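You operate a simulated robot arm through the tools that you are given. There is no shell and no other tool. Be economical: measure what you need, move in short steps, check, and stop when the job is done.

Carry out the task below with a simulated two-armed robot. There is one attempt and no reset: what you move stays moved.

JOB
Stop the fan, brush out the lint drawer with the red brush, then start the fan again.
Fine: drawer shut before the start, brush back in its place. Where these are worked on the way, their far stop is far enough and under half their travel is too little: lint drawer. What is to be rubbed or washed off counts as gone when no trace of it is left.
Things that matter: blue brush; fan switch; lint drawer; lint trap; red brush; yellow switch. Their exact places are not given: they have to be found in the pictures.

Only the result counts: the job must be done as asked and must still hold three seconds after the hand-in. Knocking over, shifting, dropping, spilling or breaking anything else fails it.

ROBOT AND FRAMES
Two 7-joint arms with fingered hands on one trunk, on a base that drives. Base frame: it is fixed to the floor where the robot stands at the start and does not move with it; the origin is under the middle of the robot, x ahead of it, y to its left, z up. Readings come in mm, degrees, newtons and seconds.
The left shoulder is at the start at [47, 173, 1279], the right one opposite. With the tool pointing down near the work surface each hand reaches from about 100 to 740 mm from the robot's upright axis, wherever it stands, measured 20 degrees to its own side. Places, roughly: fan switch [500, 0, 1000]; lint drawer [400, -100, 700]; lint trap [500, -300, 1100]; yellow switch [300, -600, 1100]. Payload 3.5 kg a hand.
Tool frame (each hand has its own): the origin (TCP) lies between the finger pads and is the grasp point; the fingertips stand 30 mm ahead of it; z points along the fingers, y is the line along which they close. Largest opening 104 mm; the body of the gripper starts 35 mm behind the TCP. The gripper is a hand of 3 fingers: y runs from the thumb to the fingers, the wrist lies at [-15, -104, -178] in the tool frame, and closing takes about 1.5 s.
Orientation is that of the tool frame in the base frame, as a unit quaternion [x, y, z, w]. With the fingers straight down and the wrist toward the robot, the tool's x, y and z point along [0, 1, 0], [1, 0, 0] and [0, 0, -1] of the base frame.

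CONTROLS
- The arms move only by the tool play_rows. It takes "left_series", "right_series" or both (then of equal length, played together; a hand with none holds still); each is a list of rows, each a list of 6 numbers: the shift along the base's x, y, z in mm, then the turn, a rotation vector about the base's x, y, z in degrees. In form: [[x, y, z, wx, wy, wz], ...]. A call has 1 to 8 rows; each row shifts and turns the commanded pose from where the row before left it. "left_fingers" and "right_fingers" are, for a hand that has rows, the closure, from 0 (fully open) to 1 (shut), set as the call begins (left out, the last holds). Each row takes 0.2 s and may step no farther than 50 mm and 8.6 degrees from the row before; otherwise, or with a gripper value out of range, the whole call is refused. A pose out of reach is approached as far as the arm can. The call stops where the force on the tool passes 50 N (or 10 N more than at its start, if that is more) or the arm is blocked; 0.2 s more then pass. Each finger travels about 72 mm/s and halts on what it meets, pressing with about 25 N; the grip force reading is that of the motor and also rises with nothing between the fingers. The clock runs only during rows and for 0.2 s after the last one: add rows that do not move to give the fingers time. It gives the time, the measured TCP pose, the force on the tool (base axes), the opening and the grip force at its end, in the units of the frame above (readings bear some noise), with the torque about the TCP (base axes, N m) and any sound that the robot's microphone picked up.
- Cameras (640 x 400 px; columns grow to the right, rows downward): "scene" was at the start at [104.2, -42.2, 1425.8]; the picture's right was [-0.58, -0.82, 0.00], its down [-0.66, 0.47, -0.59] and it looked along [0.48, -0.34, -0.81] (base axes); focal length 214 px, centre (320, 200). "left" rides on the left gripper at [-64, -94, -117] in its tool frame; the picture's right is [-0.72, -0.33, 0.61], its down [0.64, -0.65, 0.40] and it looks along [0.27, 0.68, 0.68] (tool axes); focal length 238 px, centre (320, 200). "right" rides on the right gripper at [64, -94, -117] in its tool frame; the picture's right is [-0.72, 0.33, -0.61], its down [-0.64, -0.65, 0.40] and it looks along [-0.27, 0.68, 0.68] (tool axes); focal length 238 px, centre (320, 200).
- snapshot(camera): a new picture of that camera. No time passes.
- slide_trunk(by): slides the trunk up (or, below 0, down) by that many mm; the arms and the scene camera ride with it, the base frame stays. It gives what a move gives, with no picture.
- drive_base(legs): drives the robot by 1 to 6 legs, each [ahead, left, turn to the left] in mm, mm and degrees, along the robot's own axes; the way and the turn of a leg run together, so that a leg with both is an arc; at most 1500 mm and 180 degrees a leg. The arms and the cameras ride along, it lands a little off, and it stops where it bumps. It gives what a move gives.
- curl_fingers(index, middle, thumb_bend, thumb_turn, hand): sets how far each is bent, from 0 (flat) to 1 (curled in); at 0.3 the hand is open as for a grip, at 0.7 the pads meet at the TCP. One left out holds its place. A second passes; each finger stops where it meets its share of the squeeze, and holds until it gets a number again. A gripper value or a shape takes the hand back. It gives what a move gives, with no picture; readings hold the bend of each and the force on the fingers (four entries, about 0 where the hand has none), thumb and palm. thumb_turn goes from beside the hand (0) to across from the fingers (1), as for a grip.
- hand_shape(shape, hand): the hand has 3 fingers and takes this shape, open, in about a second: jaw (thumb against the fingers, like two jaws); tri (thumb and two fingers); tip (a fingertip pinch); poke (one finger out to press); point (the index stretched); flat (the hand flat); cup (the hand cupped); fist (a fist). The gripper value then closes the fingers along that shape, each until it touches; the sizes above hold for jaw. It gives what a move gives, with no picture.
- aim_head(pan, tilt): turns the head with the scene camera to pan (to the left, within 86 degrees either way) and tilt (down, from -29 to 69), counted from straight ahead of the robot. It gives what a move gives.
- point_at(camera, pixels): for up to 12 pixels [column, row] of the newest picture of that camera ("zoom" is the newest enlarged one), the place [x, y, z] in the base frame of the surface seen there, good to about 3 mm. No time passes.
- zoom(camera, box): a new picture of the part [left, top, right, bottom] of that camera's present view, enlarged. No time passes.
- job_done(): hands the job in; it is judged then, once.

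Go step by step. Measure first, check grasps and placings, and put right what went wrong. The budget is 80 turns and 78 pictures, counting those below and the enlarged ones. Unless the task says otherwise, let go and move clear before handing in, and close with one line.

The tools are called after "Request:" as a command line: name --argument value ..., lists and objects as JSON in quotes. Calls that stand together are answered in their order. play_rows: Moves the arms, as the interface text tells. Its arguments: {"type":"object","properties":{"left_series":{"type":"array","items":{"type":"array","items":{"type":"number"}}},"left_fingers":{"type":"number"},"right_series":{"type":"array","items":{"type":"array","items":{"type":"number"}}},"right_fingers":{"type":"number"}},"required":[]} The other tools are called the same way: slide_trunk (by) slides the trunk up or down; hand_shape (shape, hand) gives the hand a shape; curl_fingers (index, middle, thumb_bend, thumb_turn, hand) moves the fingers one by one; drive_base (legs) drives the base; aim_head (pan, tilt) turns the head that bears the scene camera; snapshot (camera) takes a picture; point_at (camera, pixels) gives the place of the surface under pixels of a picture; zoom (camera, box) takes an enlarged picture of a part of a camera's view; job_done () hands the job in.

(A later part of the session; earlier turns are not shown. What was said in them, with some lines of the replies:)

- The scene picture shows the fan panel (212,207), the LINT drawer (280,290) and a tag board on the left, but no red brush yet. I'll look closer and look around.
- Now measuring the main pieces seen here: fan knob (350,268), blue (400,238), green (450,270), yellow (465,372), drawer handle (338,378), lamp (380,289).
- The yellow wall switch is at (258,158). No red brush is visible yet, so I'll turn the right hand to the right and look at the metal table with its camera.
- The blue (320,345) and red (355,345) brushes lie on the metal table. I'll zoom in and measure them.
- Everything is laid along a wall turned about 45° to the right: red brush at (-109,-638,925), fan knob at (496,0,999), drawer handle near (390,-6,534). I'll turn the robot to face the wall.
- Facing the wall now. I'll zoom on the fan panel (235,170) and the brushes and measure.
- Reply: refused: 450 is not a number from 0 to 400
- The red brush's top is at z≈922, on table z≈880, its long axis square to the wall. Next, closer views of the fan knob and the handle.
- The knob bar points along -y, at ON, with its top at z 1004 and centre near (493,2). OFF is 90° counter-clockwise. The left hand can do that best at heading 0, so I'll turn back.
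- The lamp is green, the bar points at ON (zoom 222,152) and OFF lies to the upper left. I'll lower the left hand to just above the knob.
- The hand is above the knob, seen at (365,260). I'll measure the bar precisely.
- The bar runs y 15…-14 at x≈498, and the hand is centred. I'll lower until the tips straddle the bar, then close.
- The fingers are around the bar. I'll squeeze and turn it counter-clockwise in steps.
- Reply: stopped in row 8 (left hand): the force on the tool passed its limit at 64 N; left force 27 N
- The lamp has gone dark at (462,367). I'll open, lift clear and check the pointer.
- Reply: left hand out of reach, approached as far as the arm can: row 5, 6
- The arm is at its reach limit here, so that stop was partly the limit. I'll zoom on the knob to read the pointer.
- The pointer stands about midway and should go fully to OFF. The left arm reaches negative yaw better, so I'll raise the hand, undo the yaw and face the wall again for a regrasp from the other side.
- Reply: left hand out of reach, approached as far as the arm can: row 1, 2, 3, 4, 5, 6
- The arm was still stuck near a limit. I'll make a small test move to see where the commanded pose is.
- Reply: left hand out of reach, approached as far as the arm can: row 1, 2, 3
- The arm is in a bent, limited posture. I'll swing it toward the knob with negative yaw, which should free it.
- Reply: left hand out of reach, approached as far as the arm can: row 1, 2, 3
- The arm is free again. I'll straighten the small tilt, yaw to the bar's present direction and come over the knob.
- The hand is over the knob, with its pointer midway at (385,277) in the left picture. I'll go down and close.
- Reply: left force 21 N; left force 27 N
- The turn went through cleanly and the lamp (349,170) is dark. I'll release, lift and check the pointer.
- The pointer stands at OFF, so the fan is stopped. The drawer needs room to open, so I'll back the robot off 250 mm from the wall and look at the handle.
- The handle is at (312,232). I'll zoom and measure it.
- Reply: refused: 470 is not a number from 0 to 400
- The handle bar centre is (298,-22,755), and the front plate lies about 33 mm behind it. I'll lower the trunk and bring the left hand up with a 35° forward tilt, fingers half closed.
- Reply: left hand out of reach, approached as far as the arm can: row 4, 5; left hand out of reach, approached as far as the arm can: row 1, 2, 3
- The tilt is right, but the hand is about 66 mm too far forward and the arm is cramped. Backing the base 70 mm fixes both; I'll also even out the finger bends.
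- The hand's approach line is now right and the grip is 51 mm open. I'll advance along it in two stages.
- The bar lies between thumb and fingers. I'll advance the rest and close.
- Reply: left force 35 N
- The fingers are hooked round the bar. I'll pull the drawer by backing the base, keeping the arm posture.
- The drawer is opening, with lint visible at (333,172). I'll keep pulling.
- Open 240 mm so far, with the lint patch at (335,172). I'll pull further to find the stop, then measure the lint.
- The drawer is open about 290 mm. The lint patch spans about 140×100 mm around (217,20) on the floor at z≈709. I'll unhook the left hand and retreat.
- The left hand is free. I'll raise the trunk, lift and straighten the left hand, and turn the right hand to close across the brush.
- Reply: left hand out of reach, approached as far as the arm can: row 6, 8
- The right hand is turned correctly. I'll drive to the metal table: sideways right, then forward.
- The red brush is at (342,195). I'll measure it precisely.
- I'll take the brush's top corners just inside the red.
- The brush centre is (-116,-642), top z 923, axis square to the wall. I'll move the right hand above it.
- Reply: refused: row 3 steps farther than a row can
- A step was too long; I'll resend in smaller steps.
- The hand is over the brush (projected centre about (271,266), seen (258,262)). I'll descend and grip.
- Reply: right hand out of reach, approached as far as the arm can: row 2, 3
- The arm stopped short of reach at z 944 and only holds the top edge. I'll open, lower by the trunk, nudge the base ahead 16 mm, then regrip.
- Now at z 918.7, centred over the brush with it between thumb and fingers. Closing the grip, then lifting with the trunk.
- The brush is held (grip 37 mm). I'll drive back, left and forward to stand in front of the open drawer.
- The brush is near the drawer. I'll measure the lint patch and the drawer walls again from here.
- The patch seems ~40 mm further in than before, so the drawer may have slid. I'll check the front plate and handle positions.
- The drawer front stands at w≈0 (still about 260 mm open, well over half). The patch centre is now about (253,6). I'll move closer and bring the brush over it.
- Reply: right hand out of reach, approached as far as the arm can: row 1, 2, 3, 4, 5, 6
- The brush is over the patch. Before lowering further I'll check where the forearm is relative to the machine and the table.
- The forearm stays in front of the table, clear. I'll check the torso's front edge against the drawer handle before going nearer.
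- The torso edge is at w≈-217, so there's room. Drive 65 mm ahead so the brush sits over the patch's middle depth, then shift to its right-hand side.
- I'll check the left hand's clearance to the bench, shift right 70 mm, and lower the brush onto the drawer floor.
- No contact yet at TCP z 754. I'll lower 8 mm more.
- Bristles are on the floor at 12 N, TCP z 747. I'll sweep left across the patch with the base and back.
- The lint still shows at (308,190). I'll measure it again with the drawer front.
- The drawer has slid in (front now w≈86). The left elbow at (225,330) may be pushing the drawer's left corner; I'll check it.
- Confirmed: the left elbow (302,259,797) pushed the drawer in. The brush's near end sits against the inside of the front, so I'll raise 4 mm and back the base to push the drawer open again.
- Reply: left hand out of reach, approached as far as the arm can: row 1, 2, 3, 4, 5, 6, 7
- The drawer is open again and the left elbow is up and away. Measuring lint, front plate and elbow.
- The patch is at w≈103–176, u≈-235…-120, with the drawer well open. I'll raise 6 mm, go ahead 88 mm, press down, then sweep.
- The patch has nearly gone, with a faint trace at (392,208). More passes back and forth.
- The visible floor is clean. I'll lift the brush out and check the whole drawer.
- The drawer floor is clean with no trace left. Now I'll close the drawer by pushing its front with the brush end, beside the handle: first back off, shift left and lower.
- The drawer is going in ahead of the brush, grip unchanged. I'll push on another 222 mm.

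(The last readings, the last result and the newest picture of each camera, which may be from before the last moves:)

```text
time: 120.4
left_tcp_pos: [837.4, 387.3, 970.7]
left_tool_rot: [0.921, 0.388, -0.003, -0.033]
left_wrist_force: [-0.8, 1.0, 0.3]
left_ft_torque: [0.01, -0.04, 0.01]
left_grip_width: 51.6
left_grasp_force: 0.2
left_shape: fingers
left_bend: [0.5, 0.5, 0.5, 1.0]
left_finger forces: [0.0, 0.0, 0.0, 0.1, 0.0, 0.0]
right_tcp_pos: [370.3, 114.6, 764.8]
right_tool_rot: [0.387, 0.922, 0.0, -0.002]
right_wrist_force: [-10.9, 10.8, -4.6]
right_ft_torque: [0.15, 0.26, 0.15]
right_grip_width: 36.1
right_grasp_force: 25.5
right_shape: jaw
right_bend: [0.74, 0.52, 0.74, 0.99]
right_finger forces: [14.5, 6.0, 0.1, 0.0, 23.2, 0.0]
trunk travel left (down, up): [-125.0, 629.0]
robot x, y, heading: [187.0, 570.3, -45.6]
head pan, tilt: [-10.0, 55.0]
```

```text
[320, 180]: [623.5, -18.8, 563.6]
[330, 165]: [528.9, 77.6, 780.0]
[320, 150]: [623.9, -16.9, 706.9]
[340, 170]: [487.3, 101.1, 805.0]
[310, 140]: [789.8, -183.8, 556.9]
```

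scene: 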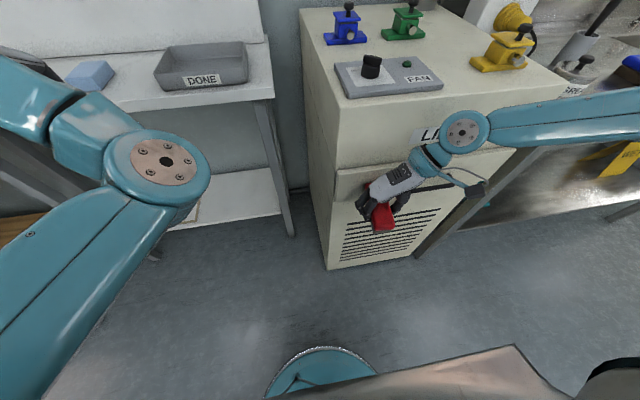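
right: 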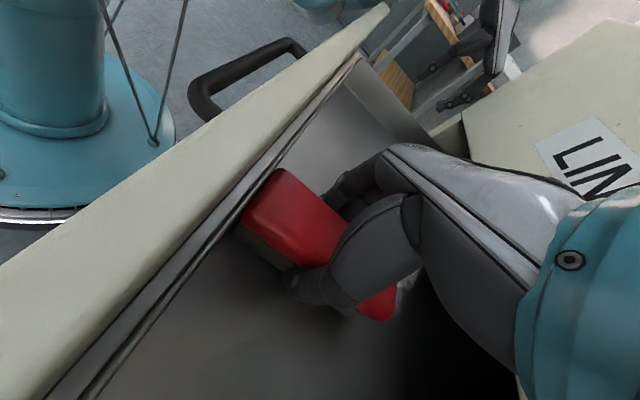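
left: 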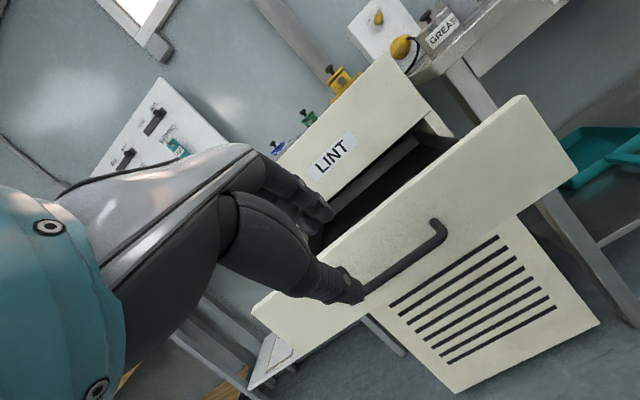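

The drawer front is flush and the push force has risen to 15 N. One last nudge, then I'll back off, raise and check.

Request:
drive_base --legs '[[6, 0, 0]]'

Request:
drive_base --legs '[[-300, 0, 0]]'

Request:
slide_trunk --by 345

Request:
snapshot --camera "scene"

Request:
drive_base --legs '[[0, -882, 0]]'

```text
time: 121.1
left_tcp_pos: [841.0, 383.7, 970.6]
left_tool_rot: [0.921, 0.389, -0.003, -0.034]
left_wrist_force: [-0.2, 0.6, 0.1]
left_ft_torque: [0.01, 0.01, -0.03]
left_grip_width: 51.8
left_grasp_force: 0.0
left_shape: fingers
left_bend: [0.5, 0.5, 0.5, 1.0]
left_finger forces: [0.1, 0.0, 0.0, 0.0, 0.0, 0.0]
right_tcp_pos: [374.1, 111.4, 765.1]
right_tool_rot: [0.385, 0.923, 0.002, -0.005]
right_wrist_force: [-16.2, 13.6, -7.8]
right_ft_torque: [0.21, 0.27, 0.13]
right_grip_width: 36.2
right_grasp_force: 24.9
right_shape: jaw
right_bend: [0.74, 0.53, 0.74, 0.98]
right_finger forces: [13.8, 5.8, 0.1, 0.0, 23.7, 0.1]
trunk travel left (down, up): [-125.0, 629.0]
robot x, y, heading: [191.3, 566.5, -45.6]
head pan, tilt: [-10.0, 55.0]
```

```text
time: 123.2
left_tcp_pos: [631.2, 598.8, 971.4]
left_tool_rot: [0.921, 0.388, -0.004, -0.034]
left_wrist_force: [0.1, 0.0, 0.5]
left_ft_torque: [-0.02, 0.04, -0.02]
left_grip_width: 52.0
left_grasp_force: 0.1
left_shape: fingers
left_bend: [0.5, 0.5, 0.5, 1.0]
left_finger forces: [0.0, 0.0, 0.0, 0.0, 0.0, 0.1]
right_tcp_pos: [162.0, 326.3, 763.8]
right_tool_rot: [0.385, 0.923, 0.0, -0.005]
right_wrist_force: [0.2, -0.1, -1.1]
right_ft_torque: [-0.01, -0.01, -0.01]
right_grip_width: 36.3
right_grasp_force: 25.5
right_shape: jaw
right_bend: [0.74, 0.52, 0.74, 1.0]
right_finger forces: [15.0, 8.5, 0.0, 0.0, 23.7, 0.0]
trunk travel left (down, up): [-125.0, 629.0]
robot x, y, heading: [-20.6, 784.5, -45.5]
head pan, tilt: [-10.0, 55.0]
```

```text
time: 126.6
left_tcp_pos: [630.5, 597.5, 1315.9]
left_tool_rot: [0.921, 0.388, -0.004, -0.034]
left_wrist_force: [0.7, 0.5, -0.3]
left_ft_torque: [-0.02, 0.02, -0.03]
left_grip_width: 51.5
left_grasp_force: 0.0
left_shape: fingers
left_bend: [0.5, 0.5, 0.5, 1.0]
left_finger forces: [0.0, 0.0, 0.0, 0.0, 0.0, 0.0]
right_tcp_pos: [163.3, 326.2, 1109.4]
right_tool_rot: [0.386, 0.922, 0.0, -0.006]
right_wrist_force: [0.7, 0.4, 0.0]
right_ft_torque: [-0.01, 0.04, -0.01]
right_grip_width: 35.9
right_grasp_force: 24.9
right_shape: jaw
right_bend: [0.74, 0.52, 0.74, 1.0]
right_finger forces: [14.8, 8.6, 0.1, 0.0, 23.5, 0.1]
trunk travel left (down, up): [-470.0, 284.0]
robot x, y, heading: [-18.4, 778.8, -45.2]
head pan, tilt: [-10.0, 55.0]
```

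```text
11 pictures are left
```

scene: 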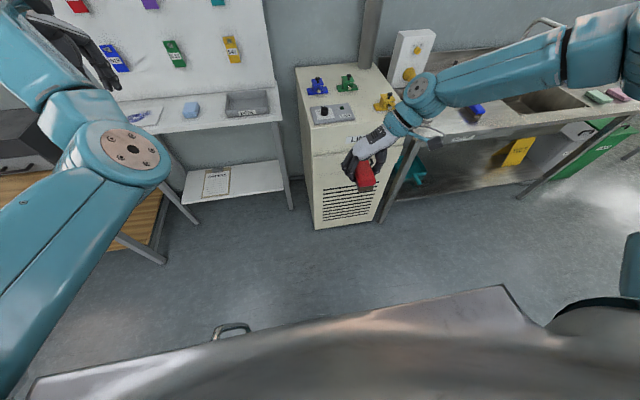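

```text
time: 131.3
left_tcp_pos: [-9.5, -30.1, 1317.6]
left_tool_rot: [0.923, 0.384, -0.004, -0.034]
left_wrist_force: [0.1, 0.4, -0.4]
left_ft_torque: [-0.01, 0.01, -0.01]
left_grip_width: 51.6
left_grasp_force: 0.0
left_shape: fingers
left_bend: [0.5, 0.5, 0.5, 1.0]
left_finger forces: [0.0, 0.0, 0.0, 0.0, 0.0, 0.1]
right_tcp_pos: [-480.5, -296.9, 1108.8]
right_tool_rot: [0.39, 0.921, 0.001, -0.006]
right_wrist_force: [0.7, 0.4, -1.6]
right_ft_torque: [0.03, 0.04, 0.0]
right_grip_width: 36.3
right_grasp_force: 24.8
right_shape: jaw
right_bend: [0.74, 0.52, 0.74, 1.0]
right_finger forces: [14.9, 8.5, 0.0, 0.0, 23.4, 0.0]
trunk travel left (down, up): [-470.0, 284.0]
robot x, y, heading: [-657.2, 161.9, -46.2]
head pan, tilt: [-10.0, 55.0]
```

The drawer reads shut in the picture. Now on to the brush's place: straighten the heading and drive ahead, then check the brush in the grip.

Request:
drive_base --legs '[[0, 2, 1.2], [490, 0, 0]]'

Request:
snapshot --camera "right"

```text
time: 134.5
left_tcp_pos: [340.9, -356.0, 1316.6]
left_tool_rot: [0.918, 0.394, -0.004, -0.035]
left_wrist_force: [1.3, -1.2, -0.5]
left_ft_torque: [-0.04, -0.04, 0.01]
left_grip_width: 51.7
left_grasp_force: 0.0
left_shape: fingers
left_bend: [0.5, 0.5, 0.5, 1.0]
left_finger forces: [0.1, 0.1, 0.0, 0.0, 0.0, 0.0]
right_tcp_pos: [-123.4, -635.3, 1108.1]
right_tool_rot: [0.38, 0.925, 0.001, -0.007]
right_wrist_force: [1.0, 0.8, 0.1]
right_ft_torque: [0.02, 0.01, -0.02]
right_grip_width: 35.9
right_grasp_force: 25.0
right_shape: jaw
right_bend: [0.74, 0.52, 0.74, 1.0]
right_finger forces: [14.9, 8.5, 0.1, 0.1, 23.5, 0.0]
trunk travel left (down, up): [-470.0, 284.0]
robot x, y, heading: [-311.0, -181.0, -44.6]
head pan, tilt: [-10.0, 55.0]
```

```text
10 pictures are left
```

right: 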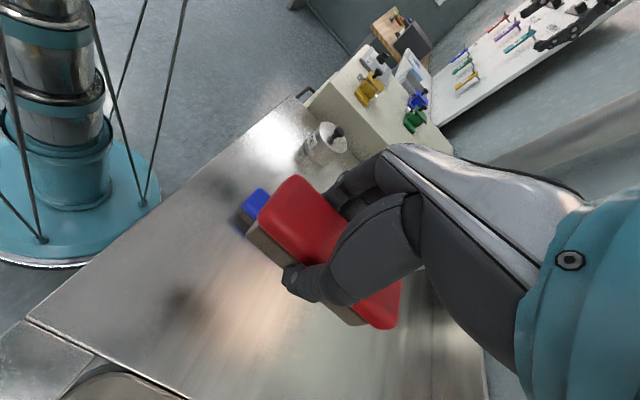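

The brush sits about 11 mm further wallward in the grip than at pickup, and TCP w=362 compensates exactly. I'll lower it to the table.

Request:
slide_trunk --by -188

Request:
snapshot --camera "right"

```text
time: 136.6
left_tcp_pos: [342.0, -356.1, 1128.1]
left_tool_rot: [0.918, 0.395, -0.004, -0.034]
left_wrist_force: [0.6, 0.2, 0.1]
left_ft_torque: [0.04, 0.02, 0.02]
left_grip_width: 52.0
left_grasp_force: 0.1
left_shape: fingers
left_bend: [0.5, 0.5, 0.5, 1.0]
left_finger forces: [0.0, 0.1, 0.0, 0.0, 0.0, 0.1]
right_tcp_pos: [-122.6, -634.1, 922.3]
right_tool_rot: [0.379, 0.925, 0.0, -0.006]
right_wrist_force: [-0.6, -0.1, -1.3]
right_ft_torque: [0.01, 0.04, 0.01]
right_grip_width: 36.2
right_grasp_force: 24.6
right_shape: jaw
right_bend: [0.74, 0.52, 0.74, 1.0]
right_finger forces: [15.0, 8.6, 0.0, 0.0, 23.5, 0.0]
trunk travel left (down, up): [-282.0, 472.0]
robot x, y, heading: [-308.6, -181.6, -44.6]
head pan, tilt: [-10.0, 55.0]
```

```text
9 pictures are left
```

right: 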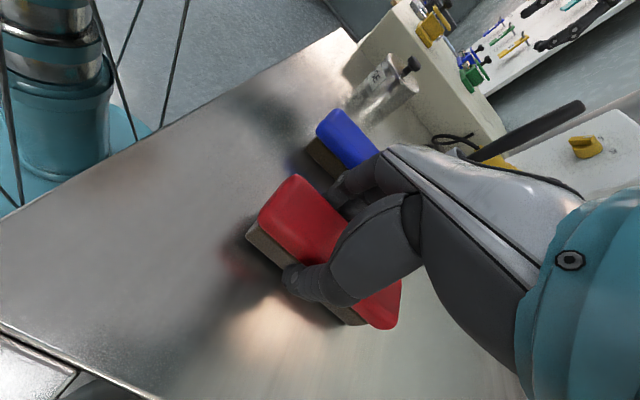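

Matches the original layout. Last 4 mm down, release, and lift off.

Request:
slide_trunk --by -4

Request:
play_rows --right_series '[[0, 0, 0, 0, 0, 0], [0, 0, 0, 0, 0, 0], [0, 0, 0, 0, 0, 0], [0, 0, 0, 0, 0, 0], [0, 0, 0, 0, 0, 0], [0, 0, 0, 0, 0, 0], [0, 0, 0, 0, 0, 0]]' --right_fingers 0

Request:
slide_trunk --by 200

Request:
aim_head --pan -15 --tilt 55

Request:
snapshot --camera "scene"

```text
time: 137.1
left_tcp_pos: [340.9, -356.0, 1123.9]
left_tool_rot: [0.918, 0.394, -0.004, -0.034]
left_wrist_force: [1.0, -0.6, 1.4]
left_ft_torque: [-0.02, -0.03, 0.02]
left_grip_width: 51.9
left_grasp_force: 0.0
left_shape: fingers
left_bend: [0.5, 0.5, 0.5, 1.0]
left_finger forces: [0.0, 0.0, 0.1, 0.0, 0.0, 0.0]
right_tcp_pos: [-123.6, -634.5, 916.8]
right_tool_rot: [0.38, 0.925, 0.001, -0.006]
right_wrist_force: [0.0, -0.7, 2.0]
right_ft_torque: [-0.01, -0.06, 0.01]
right_grip_width: 36.2
right_grasp_force: 25.1
right_shape: jaw
right_bend: [0.74, 0.52, 0.74, 1.0]
right_finger forces: [15.2, 8.8, 0.1, 0.0, 24.1, 0.0]
trunk travel left (down, up): [-278.0, 476.0]
robot x, y, heading: [-309.4, -181.7, -44.8]
head pan, tilt: [-10.0, 55.0]
```

```text
time: 138.7
left_tcp_pos: [341.0, -357.2, 1125.3]
left_tool_rot: [0.919, 0.394, -0.004, -0.034]
left_wrist_force: [0.2, -0.1, -0.2]
left_ft_torque: [0.0, -0.02, 0.01]
left_grip_width: 51.7
left_grasp_force: 0.1
left_shape: fingers
left_bend: [0.5, 0.5, 0.5, 1.0]
left_finger forces: [0.1, 0.1, 0.0, 0.0, 0.0, 0.0]
right_tcp_pos: [-122.8, -634.3, 917.4]
right_tool_rot: [0.379, 0.925, 0.001, -0.007]
right_wrist_force: [0.4, 0.4, -0.2]
right_ft_torque: [0.04, 0.02, 0.01]
right_grip_width: 103.6
right_grasp_force: 0.0
right_shape: jaw
right_bend: [0.3, 0.3, 0.3, 0.98]
right_finger forces: [0.0, 0.0, 0.0, 0.1, 0.1, 0.0]
trunk travel left (down, up): [-278.0, 476.0]
robot x, y, heading: [-311.1, -181.8, -44.8]
head pan, tilt: [-10.0, 55.0]
```

```text
time: 140.9
left_tcp_pos: [341.6, -356.3, 1323.3]
left_tool_rot: [0.918, 0.394, -0.004, -0.034]
left_wrist_force: [-0.4, 0.5, -0.4]
left_ft_torque: [0.01, -0.01, 0.02]
left_grip_width: 51.7
left_grasp_force: 0.1
left_shape: fingers
left_bend: [0.5, 0.5, 0.5, 1.0]
left_finger forces: [0.1, 0.0, 0.0, 0.1, 0.0, 0.0]
right_tcp_pos: [-123.6, -634.7, 1117.3]
right_tool_rot: [0.38, 0.925, 0.0, -0.006]
right_wrist_force: [0.6, -0.3, 0.2]
right_ft_torque: [0.0, 0.01, -0.03]
right_grip_width: 103.7
right_grasp_force: 0.0
right_shape: jaw
right_bend: [0.3, 0.3, 0.3, 0.98]
right_finger forces: [0.0, 0.0, 0.1, 0.0, 0.0, 0.1]
trunk travel left (down, up): [-478.0, 276.0]
robot x, y, heading: [-308.3, -181.6, -44.9]
head pan, tilt: [-10.0, 55.0]
```

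```text
time: 141.5
left_tcp_pos: [342.4, -356.3, 1324.8]
left_tool_rot: [0.918, 0.394, -0.004, -0.035]
left_wrist_force: [0.5, 0.4, 0.4]
left_ft_torque: [0.01, -0.02, 0.02]
left_grip_width: 51.7
left_grasp_force: 0.0
left_shape: fingers
left_bend: [0.5, 0.5, 0.5, 1.0]
left_finger forces: [0.1, 0.0, 0.0, 0.0, 0.0, 0.1]
right_tcp_pos: [-123.5, -633.6, 1117.2]
right_tool_rot: [0.38, 0.925, 0.0, -0.007]
right_wrist_force: [-0.1, -1.5, -0.3]
right_ft_torque: [-0.02, -0.01, -0.02]
right_grip_width: 103.8
right_grasp_force: 0.1
right_shape: jaw
right_bend: [0.3, 0.3, 0.3, 0.98]
right_finger forces: [0.0, 0.0, 0.0, 0.0, 0.0, 0.0]
trunk travel left (down, up): [-478.0, 276.0]
robot x, y, heading: [-308.3, -179.7, -44.6]
head pan, tilt: [-15.0, 55.0]
```

```text
8 pictures are left
```

scene: 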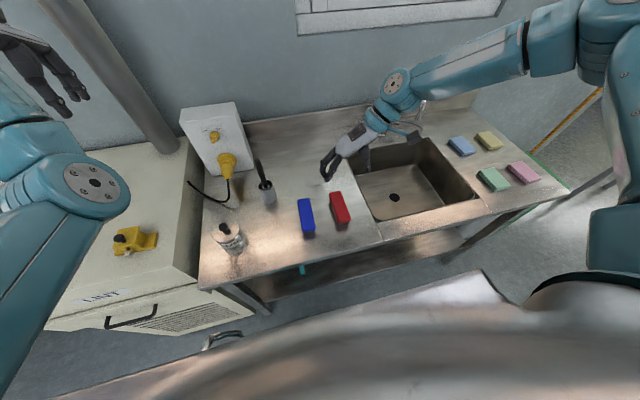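

The brush stands back beside the blue one at (339,207), and the handle shows the drawer shut. For starting the fan, the right hand suits the clockwise turn at heading 0; I'll verify the brush place and drive to a staging point.

Request:
point_at --camera "scene" --pixels '[[339, 207], [333, 195], [341, 194], [338, 222], [348, 219], [130, 312], [120, 295], [155, 297]]'

Request:
drive_base --legs '[[-400, 0, 0], [0, 0, 45], [470, 88, 0]]'

Request:
play_rows --right_series '[[-20, 0, 26, 0, 0, 0], [-18, 0, 26, 0, 0, 0], [0, 0, 0, 0, 0, 0]]'

```text
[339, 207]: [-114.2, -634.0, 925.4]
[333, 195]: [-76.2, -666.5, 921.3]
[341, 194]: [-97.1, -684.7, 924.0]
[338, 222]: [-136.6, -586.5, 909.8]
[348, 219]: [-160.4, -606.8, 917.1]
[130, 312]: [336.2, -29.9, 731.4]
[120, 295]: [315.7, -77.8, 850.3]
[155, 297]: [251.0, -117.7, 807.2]
```

```text
time: 148.6
left_tcp_pos: [462.5, 522.5, 1324.7]
left_tool_rot: [0.7, 0.714, -0.017, -0.03]
left_wrist_force: [0.0, -0.3, 0.1]
left_ft_torque: [-0.01, 0.02, 0.02]
left_grip_width: 51.5
left_grasp_force: 0.1
left_shape: fingers
left_bend: [0.5, 0.5, 0.5, 1.0]
left_finger forces: [0.1, 0.1, 0.0, 0.0, 0.0, 0.0]
right_tcp_pos: [327.5, -1.5, 1117.0]
right_tool_rot: [0.0, 1.0, -0.002, -0.006]
right_wrist_force: [-1.1, -0.3, 0.8]
right_ft_torque: [0.03, -0.02, 0.03]
right_grip_width: 103.4
right_grasp_force: 0.1
right_shape: jaw
right_bend: [0.3, 0.3, 0.3, 0.98]
right_finger forces: [0.1, 0.0, 0.0, 0.0, 0.0, 0.0]
trunk travel left (down, up): [-478.0, 276.0]
robot x, y, heading: [-126.5, 193.3, -0.4]
head pan, tilt: [-15.0, 55.0]
```

```text
time: 149.3
left_tcp_pos: [463.2, 522.6, 1323.9]
left_tool_rot: [0.7, 0.713, -0.017, -0.031]
left_wrist_force: [0.0, -0.4, 0.3]
left_ft_torque: [-0.01, -0.02, 0.01]
left_grip_width: 51.7
left_grasp_force: 0.1
left_shape: fingers
left_bend: [0.5, 0.5, 0.5, 1.0]
left_finger forces: [0.1, 0.0, 0.0, 0.0, 0.0, 0.1]
right_tcp_pos: [288.6, -2.0, 1168.9]
right_tool_rot: [0.0, 1.0, -0.002, -0.006]
right_wrist_force: [-0.7, 0.5, 0.0]
right_ft_torque: [-0.02, 0.01, 0.01]
right_grip_width: 103.7
right_grasp_force: 0.0
right_shape: jaw
right_bend: [0.3, 0.3, 0.3, 0.98]
right_finger forces: [0.0, 0.0, 0.0, 0.1, 0.0, 0.0]
trunk travel left (down, up): [-478.0, 276.0]
robot x, y, heading: [-125.4, 190.7, -0.2]
head pan, tilt: [-15.0, 55.0]
```

The brush is within ~5 mm of its old place and the drawer front is back at its closed position. The rows now follow exactly; I'll drive over the knob, lower to 50 mm above, and rehearse the clockwise turn in the air.

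Request:
drive_base --legs '[[209, 0, 0]]'

Request:
slide_trunk --by -100

Request:
play_rows --right_series '[[0, 0, 0, 0, 0, -8.5], [0, 0, 0, 0, 0, -8.5], [0, 0, 0, 0, 0, -8.5], [0, 0, 0, 0, 0, -8.5], [0, 0, 0, 0, 0, -8.5], [0, 0, 0, 0, 0, -8.5], [0, 0, 0, 0, 0, -8.5], [0, 0, 0, 0, 0, -8.5]]'

Request:
snapshot --camera "right"

```text
time: 151.0
left_tcp_pos: [668.2, 522.4, 1324.5]
left_tool_rot: [0.7, 0.713, -0.017, -0.03]
left_wrist_force: [-0.6, -0.6, -0.2]
left_ft_torque: [0.02, 0.02, 0.01]
left_grip_width: 51.6
left_grasp_force: 0.0
left_shape: fingers
left_bend: [0.5, 0.5, 0.5, 1.0]
left_finger forces: [0.1, 0.0, 0.0, 0.0, 0.0, 0.1]
right_tcp_pos: [496.6, -2.8, 1168.4]
right_tool_rot: [0.0, 1.0, -0.002, -0.006]
right_wrist_force: [-0.2, -0.4, 0.7]
right_ft_torque: [0.01, 0.01, 0.01]
right_grip_width: 103.7
right_grasp_force: 0.2
right_shape: jaw
right_bend: [0.3, 0.3, 0.3, 0.98]
right_finger forces: [0.0, 0.0, 0.0, 0.0, 0.0, 0.0]
trunk travel left (down, up): [-478.0, 276.0]
robot x, y, heading: [82.6, 189.3, -0.0]
head pan, tilt: [-15.0, 55.0]
```

```text
time: 152.3
left_tcp_pos: [668.7, 522.7, 1224.8]
left_tool_rot: [0.7, 0.714, -0.015, -0.03]
left_wrist_force: [-0.4, 0.8, -0.3]
left_ft_torque: [-0.02, -0.01, -0.02]
left_grip_width: 51.6
left_grasp_force: 0.0
left_shape: fingers
left_bend: [0.5, 0.5, 0.5, 1.0]
left_finger forces: [0.0, 0.1, 0.0, 0.0, 0.0, 0.1]
right_tcp_pos: [495.1, -2.4, 1070.3]
right_tool_rot: [0.0, 1.0, -0.002, -0.005]
right_wrist_force: [0.4, -0.3, 0.0]
right_ft_torque: [-0.01, 0.0, 0.02]
right_grip_width: 103.9
right_grasp_force: 0.0
right_shape: jaw
right_bend: [0.3, 0.3, 0.3, 0.98]
right_finger forces: [0.0, 0.0, 0.0, 0.1, 0.0, 0.0]
trunk travel left (down, up): [-378.0, 376.0]
robot x, y, heading: [81.6, 190.4, -0.2]
head pan, tilt: [-15.0, 55.0]
```

```text
time: 154.1
left_tcp_pos: [669.4, 521.6, 1224.4]
left_tool_rot: [0.7, 0.713, -0.017, -0.03]
left_wrist_force: [-0.8, -0.3, -0.1]
left_ft_torque: [-0.02, 0.04, 0.02]
left_grip_width: 51.8
left_grasp_force: 0.1
left_shape: fingers
left_bend: [0.5, 0.5, 0.5, 1.0]
left_finger forces: [0.0, 0.1, 0.1, 0.0, 0.0, 0.0]
right_tcp_pos: [497.0, -2.8, 1068.8]
right_tool_rot: [0.56, 0.828, 0.002, -0.005]
right_wrist_force: [-0.5, -0.1, -0.4]
right_ft_torque: [0.02, 0.03, 0.0]
right_grip_width: 103.6
right_grasp_force: 0.1
right_shape: jaw
right_bend: [0.3, 0.3, 0.3, 0.98]
right_finger forces: [0.1, 0.0, 0.0, 0.1, 0.0, 0.0]
trunk travel left (down, up): [-378.0, 376.0]
robot x, y, heading: [84.3, 189.1, -0.1]
head pan, tilt: [-15.0, 55.0]
```

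```text
7 pictures are left
```

right: 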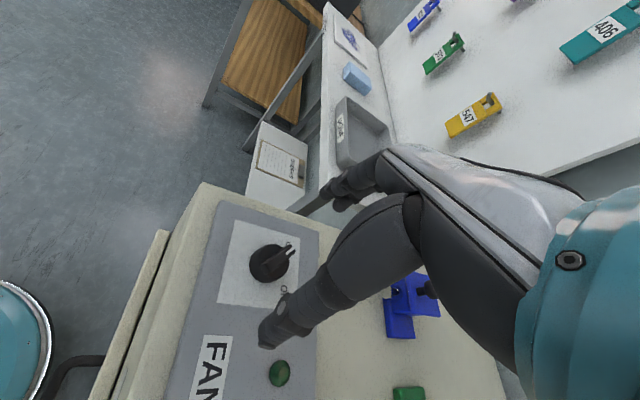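

The rehearsed turn tracks exactly with no reach trouble. I'll turn back, descend to the bar and grip it.

Request:
play_rows --right_series '[[0, 0, 0, 0, 0, 8.5], [0, 0, 0, 0, 0, 8.5], [0, 0, 0, 0, 0, 8.5], [0, 0, 0, 0, 0, 8.5], [0, 0, 0, 0, 0, 8.5], [0, 0, 0, 0, 0, 8.5], [0, 0, 0, 0, 0, 8.5], [0, 0, 0, 0, 0, 8.5]]'

Request:
play_rows --right_series '[[0, 1, -20, 0, 0, 0], [0, 1, -20, 0, 0, 0], [0, 0, -10, 0, 0, 0]]'

Request:
play_rows --right_series '[[0, 0, 0, 0, 0, 0], [0, 0, 0, 0, 0, 0], [0, 0, 0, 0, 0, 0], [0, 0, 0, 0, 0, 0], [0, 0, 0, 0, 0, 0], [0, 0, 0, 0, 0, 0], [0, 0, 0, 0, 0, 0], [0, 0, 0, 0, 0, 0]]' --right_fingers 1

Request:
snapshot --camera "right"

```text
time: 155.9
left_tcp_pos: [669.0, 522.0, 1224.1]
left_tool_rot: [0.7, 0.714, -0.017, -0.03]
left_wrist_force: [-1.5, -0.4, 0.9]
left_ft_torque: [0.03, 0.0, -0.01]
left_grip_width: 51.9
left_grasp_force: 0.1
left_shape: fingers
left_bend: [0.5, 0.5, 0.5, 1.0]
left_finger forces: [0.0, 0.0, 0.0, 0.0, 0.1, 0.0]
right_tcp_pos: [499.0, -0.5, 1070.5]
right_tool_rot: [0.022, 1.0, 0.01, -0.003]
right_wrist_force: [-0.2, 0.5, -0.1]
right_ft_torque: [0.01, 0.03, -0.03]
right_grip_width: 103.5
right_grasp_force: 0.1
right_shape: jaw
right_bend: [0.3, 0.3, 0.3, 0.98]
right_finger forces: [0.0, 0.1, 0.1, 0.0, 0.0, 0.0]
right hand out of reach, approached as far as the arm can: row 4
trunk travel left (down, up): [-378.0, 376.0]
robot x, y, heading: [81.6, 191.0, -0.0]
head pan, tilt: [-15.0, 55.0]
```

```text
time: 156.7
left_tcp_pos: [669.7, 522.2, 1225.5]
left_tool_rot: [0.7, 0.713, -0.017, -0.03]
left_wrist_force: [0.0, -0.3, 0.5]
left_ft_torque: [0.01, 0.02, 0.01]
left_grip_width: 51.7
left_grasp_force: 0.1
left_shape: fingers
left_bend: [0.5, 0.5, 0.5, 1.0]
left_finger forces: [0.0, 0.0, 0.1, 0.0, 0.1, 0.1]
right_tcp_pos: [499.0, 2.1, 1020.6]
right_tool_rot: [0.025, 1.0, 0.009, -0.002]
right_wrist_force: [1.4, 0.0, 0.1]
right_ft_torque: [-0.03, 0.0, 0.0]
right_grip_width: 103.7
right_grasp_force: 0.0
right_shape: jaw
right_bend: [0.3, 0.3, 0.3, 0.98]
right_finger forces: [0.1, 0.0, 0.1, 0.1, 0.0, 0.1]
trunk travel left (down, up): [-378.0, 376.0]
robot x, y, heading: [85.4, 189.3, -0.1]
head pan, tilt: [-15.0, 55.0]
```

```text
time: 158.5
left_tcp_pos: [667.5, 522.4, 1225.1]
left_tool_rot: [0.7, 0.713, -0.016, -0.03]
left_wrist_force: [-0.3, 0.5, -0.3]
left_ft_torque: [0.0, -0.01, 0.01]
left_grip_width: 51.7
left_grasp_force: 0.1
left_shape: fingers
left_bend: [0.5, 0.5, 0.5, 1.0]
left_finger forces: [0.0, 0.1, 0.0, 0.0, 0.1, 0.0]
right_tcp_pos: [500.5, 3.0, 1021.0]
right_tool_rot: [0.024, 1.0, 0.01, -0.003]
right_wrist_force: [1.3, 2.7, 7.7]
right_ft_torque: [0.08, 0.0, -0.01]
right_grip_width: 14.3
right_grasp_force: 25.3
right_shape: jaw
right_bend: [0.71, 0.65, 0.76, 1.0]
right_finger forces: [15.3, 9.1, 0.0, 0.0, 23.2, 0.0]
trunk travel left (down, up): [-378.0, 376.0]
robot x, y, heading: [83.1, 191.6, 0.0]
head pan, tilt: [-15.0, 55.0]
```

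```text
6 pictures are left
```

right: 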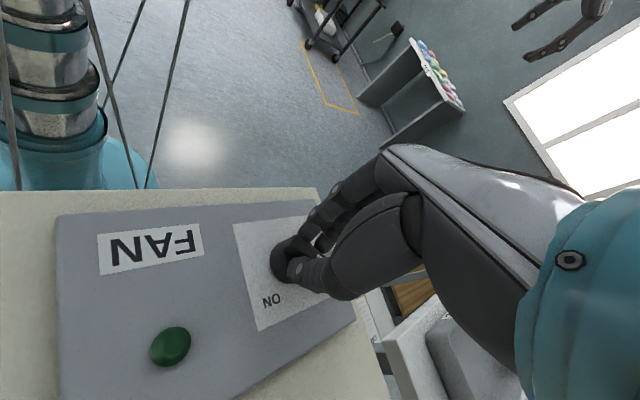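

The bar is gripped (14 mm). Turning clockwise 90° to ON.

Request:
play_rows --right_series '[[0, 0, 0, 0, 0, -8.4], [0, 0, 0, 0, 0, -8.4], [0, 0, 0, 0, 0, -8.4], [0, 0, 0, 0, 0, -8.4], [0, 0, 0, 0, 0, -8.4], [0, 0, 0, 0, 0, -8.4], [0, 0, 0, 0, 0, -8.4], [0, 0, 0, 0, 0, -8.4]]'

Request:
play_rows --right_series '[[0, 0, 0, 0, 0, -8], [0, 0, 0, 0, 0, -8], [0, 0, 0, 0, 0, -6]]'

Request:
snapshot --camera "right"

```text
time: 160.3
left_tcp_pos: [670.9, 522.6, 1223.6]
left_tool_rot: [0.7, 0.713, -0.017, -0.031]
left_wrist_force: [-0.2, 0.6, -0.2]
left_ft_torque: [-0.01, 0.03, 0.02]
left_grip_width: 51.7
left_grasp_force: 0.0
left_shape: fingers
left_bend: [0.5, 0.5, 0.5, 1.0]
left_finger forces: [0.0, 0.0, 0.0, 0.0, 0.1, 0.0]
right_tcp_pos: [501.6, 3.1, 1021.6]
right_tool_rot: [0.574, 0.819, 0.011, 0.005]
right_wrist_force: [12.9, 1.7, 13.7]
right_ft_torque: [0.14, -0.62, 0.07]
right_grip_width: 13.4
right_grasp_force: 24.7
right_shape: jaw
right_bend: [0.71, 0.64, 0.76, 1.0]
right_finger forces: [24.4, 14.3, 0.0, 0.0, 18.6, 0.1]
trunk travel left (down, up): [-378.0, 376.0]
robot x, y, heading: [83.6, 190.3, 0.0]
head pan, tilt: [-15.0, 55.0]
```

```text
time: 161.1
left_tcp_pos: [670.8, 522.5, 1223.2]
left_tool_rot: [0.7, 0.714, -0.017, -0.03]
left_wrist_force: [0.7, 0.2, 0.3]
left_ft_torque: [-0.01, 0.0, 0.01]
left_grip_width: 51.9
left_grasp_force: 0.0
left_shape: fingers
left_bend: [0.5, 0.5, 0.5, 1.0]
left_finger forces: [0.0, 0.1, 0.0, 0.0, 0.0, 0.0]
right_tcp_pos: [501.5, 2.5, 1021.8]
right_tool_rot: [0.721, 0.693, 0.01, 0.007]
right_wrist_force: [15.8, -3.5, 18.3]
right_ft_torque: [-0.13, -0.76, 0.05]
right_grip_width: 13.2
right_grasp_force: 24.5
right_shape: jaw
right_bend: [0.71, 0.63, 0.76, 1.0]
right_finger forces: [26.4, 15.9, 0.0, 0.0, 18.0, 0.0]
trunk travel left (down, up): [-378.0, 376.0]
robot x, y, heading: [82.4, 191.2, -0.4]
head pan, tilt: [-15.0, 55.0]
```

```text
5 pictures are left
```

right: 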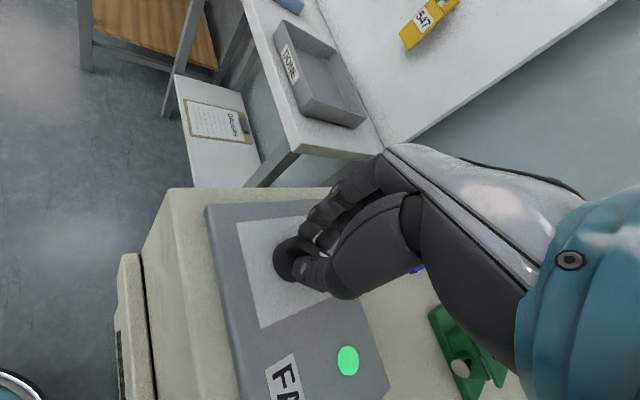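

The lamp (347,360) is green again. I'll release, lift straight up, and check the pointer and drawer.

Request:
play_rows --right_series '[[0, 0, 0, 0, 0, 0], [0, 0, 0, 0, 0, 0], [0, 0, 0, 0, 0, 0], [0, 0, 0, 0, 0, 0], [0, 0, 0, 0, 0, 0], [0, 0, 0, 0, 0, 0]]' --right_fingers 0

Request:
slide_trunk --by 150

Request:
drive_base --legs '[[-250, 0, 0]]'

Request:
aim_head --pan -15 --tilt 45

Request:
snapshot --camera "scene"

```text
time: 162.5
left_tcp_pos: [669.3, 521.5, 1223.7]
left_tool_rot: [0.701, 0.713, -0.017, -0.03]
left_wrist_force: [0.2, -0.8, 0.1]
left_ft_torque: [0.0, 0.0, -0.01]
left_grip_width: 51.7
left_grasp_force: 0.1
left_shape: fingers
left_bend: [0.5, 0.5, 0.5, 1.0]
left_finger forces: [0.1, 0.0, 0.0, 0.1, 0.1, 0.0]
right_tcp_pos: [499.5, 3.0, 1020.6]
right_tool_rot: [0.719, 0.695, 0.009, 0.005]
right_wrist_force: [0.1, 0.0, 0.4]
right_ft_torque: [0.03, -0.02, -0.03]
right_grip_width: 103.4
right_grasp_force: 0.0
right_shape: jaw
right_bend: [0.3, 0.3, 0.3, 0.98]
right_finger forces: [0.0, 0.0, 0.0, 0.0, 0.0, 0.0]
trunk travel left (down, up): [-378.0, 376.0]
robot x, y, heading: [82.1, 188.0, -0.0]
head pan, tilt: [-15.0, 55.0]
```

```text
time: 164.3
left_tcp_pos: [670.0, 523.4, 1374.4]
left_tool_rot: [0.7, 0.713, -0.017, -0.03]
left_wrist_force: [-1.0, -0.9, -0.2]
left_ft_torque: [0.01, 0.0, 0.0]
left_grip_width: 51.8
left_grasp_force: 0.1
left_shape: fingers
left_bend: [0.5, 0.5, 0.5, 1.0]
left_finger forces: [0.0, 0.0, 0.0, 0.0, 0.0, 0.0]
right_tcp_pos: [500.3, 2.1, 1171.2]
right_tool_rot: [0.719, 0.695, 0.01, 0.004]
right_wrist_force: [0.2, -0.5, -0.6]
right_ft_torque: [0.01, 0.01, -0.02]
right_grip_width: 103.7
right_grasp_force: 0.1
right_shape: jaw
right_bend: [0.3, 0.3, 0.3, 0.98]
right_finger forces: [0.0, 0.0, 0.0, 0.0, 0.1, 0.0]
trunk travel left (down, up): [-528.0, 226.0]
robot x, y, heading: [82.9, 189.2, -0.3]
head pan, tilt: [-15.0, 55.0]
```

```text
time: 166.1
left_tcp_pos: [418.2, 522.0, 1374.7]
left_tool_rot: [0.701, 0.713, -0.017, -0.029]
left_wrist_force: [0.7, 0.7, -1.0]
left_ft_torque: [0.02, -0.05, -0.02]
left_grip_width: 51.8
left_grasp_force: 0.0
left_shape: fingers
left_bend: [0.5, 0.5, 0.5, 1.0]
left_finger forces: [0.1, 0.0, 0.0, 0.1, 0.0, 0.0]
right_tcp_pos: [248.6, 3.2, 1170.9]
right_tool_rot: [0.719, 0.695, 0.009, 0.005]
right_wrist_force: [0.2, 0.1, 0.4]
right_ft_torque: [-0.03, -0.01, 0.03]
right_grip_width: 103.6
right_grasp_force: 0.0
right_shape: jaw
right_bend: [0.3, 0.3, 0.3, 0.98]
right_finger forces: [0.0, 0.0, 0.0, 0.0, 0.1, 0.1]
trunk travel left (down, up): [-528.0, 226.0]
robot x, y, heading: [-170.1, 186.9, -0.0]
head pan, tilt: [-15.0, 55.0]
```

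```text
time: 166.8
left_tcp_pos: [418.5, 523.2, 1374.2]
left_tool_rot: [0.7, 0.713, -0.017, -0.03]
left_wrist_force: [-0.6, 1.1, -0.3]
left_ft_torque: [-0.04, -0.02, 0.0]
left_grip_width: 51.6
left_grasp_force: 0.0
left_shape: fingers
left_bend: [0.5, 0.5, 0.5, 1.0]
left_finger forces: [0.0, 0.0, 0.0, 0.0, 0.0, 0.0]
right_tcp_pos: [249.6, 3.9, 1171.6]
right_tool_rot: [0.719, 0.695, 0.009, 0.005]
right_wrist_force: [0.4, -0.1, -0.4]
right_ft_torque: [0.0, -0.02, 0.0]
right_grip_width: 103.8
right_grasp_force: 0.1
right_shape: jaw
right_bend: [0.3, 0.3, 0.3, 0.98]
right_finger forces: [0.0, 0.0, 0.1, 0.0, 0.0, 0.1]
trunk travel left (down, up): [-528.0, 226.0]
robot x, y, heading: [-167.5, 190.7, -0.1]
head pan, tilt: [-15.0, 45.0]
```

```text
4 pictures are left
```

scene: 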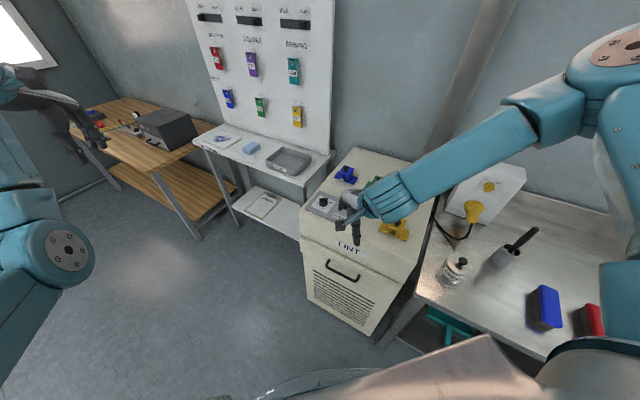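

The hands are clear. I'll take a close look at the drawer and the knob.

Request:
zoom --camera "scene" --box '[280, 180, 420, 300]'

Request:
point_at --camera "zoom" --pixels '[[100, 195], [250, 265], [235, 290], [400, 330], [340, 295]]'

Request:
zoom --camera "scene" --box '[300, 185, 360, 225]'

```text
3.33 times, centred on (350, 240) of scene
```

zoom: 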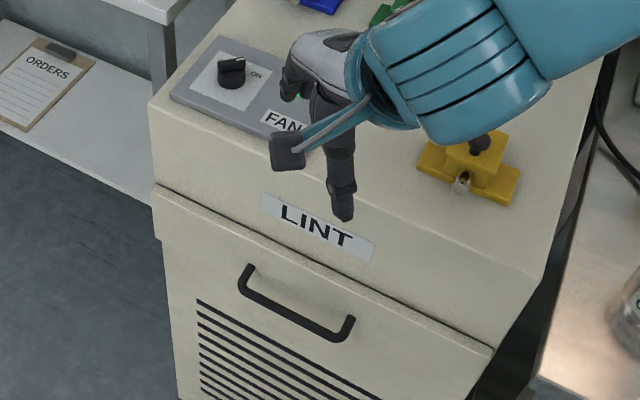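

```text
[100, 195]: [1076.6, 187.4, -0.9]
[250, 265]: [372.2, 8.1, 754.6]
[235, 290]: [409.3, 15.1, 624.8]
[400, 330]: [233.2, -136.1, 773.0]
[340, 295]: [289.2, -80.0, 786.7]
```

```text
10.00 times, centred on (330, 205) of scene
```

zoom: 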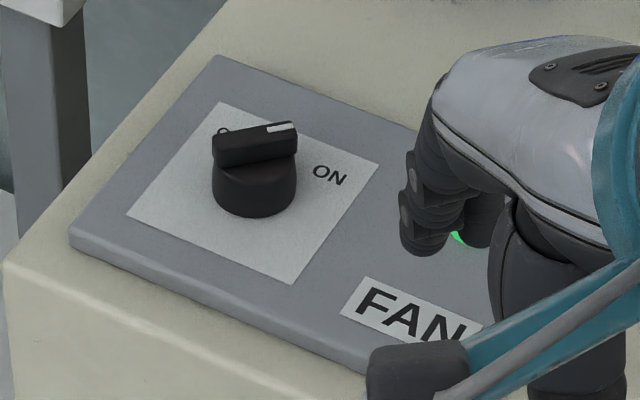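

The drawer front is flush at its closed position, the pointer stands at ON with the lamp green, and the hands are clear.

Request:
job_done

```text
The job is handed in.
```

I stopped the fan, brushed the lint drawer clean with the red brush and pushed it shut. I put the brush back within about 5 mm of where it was, then switched the fan on again; its lamp is green.
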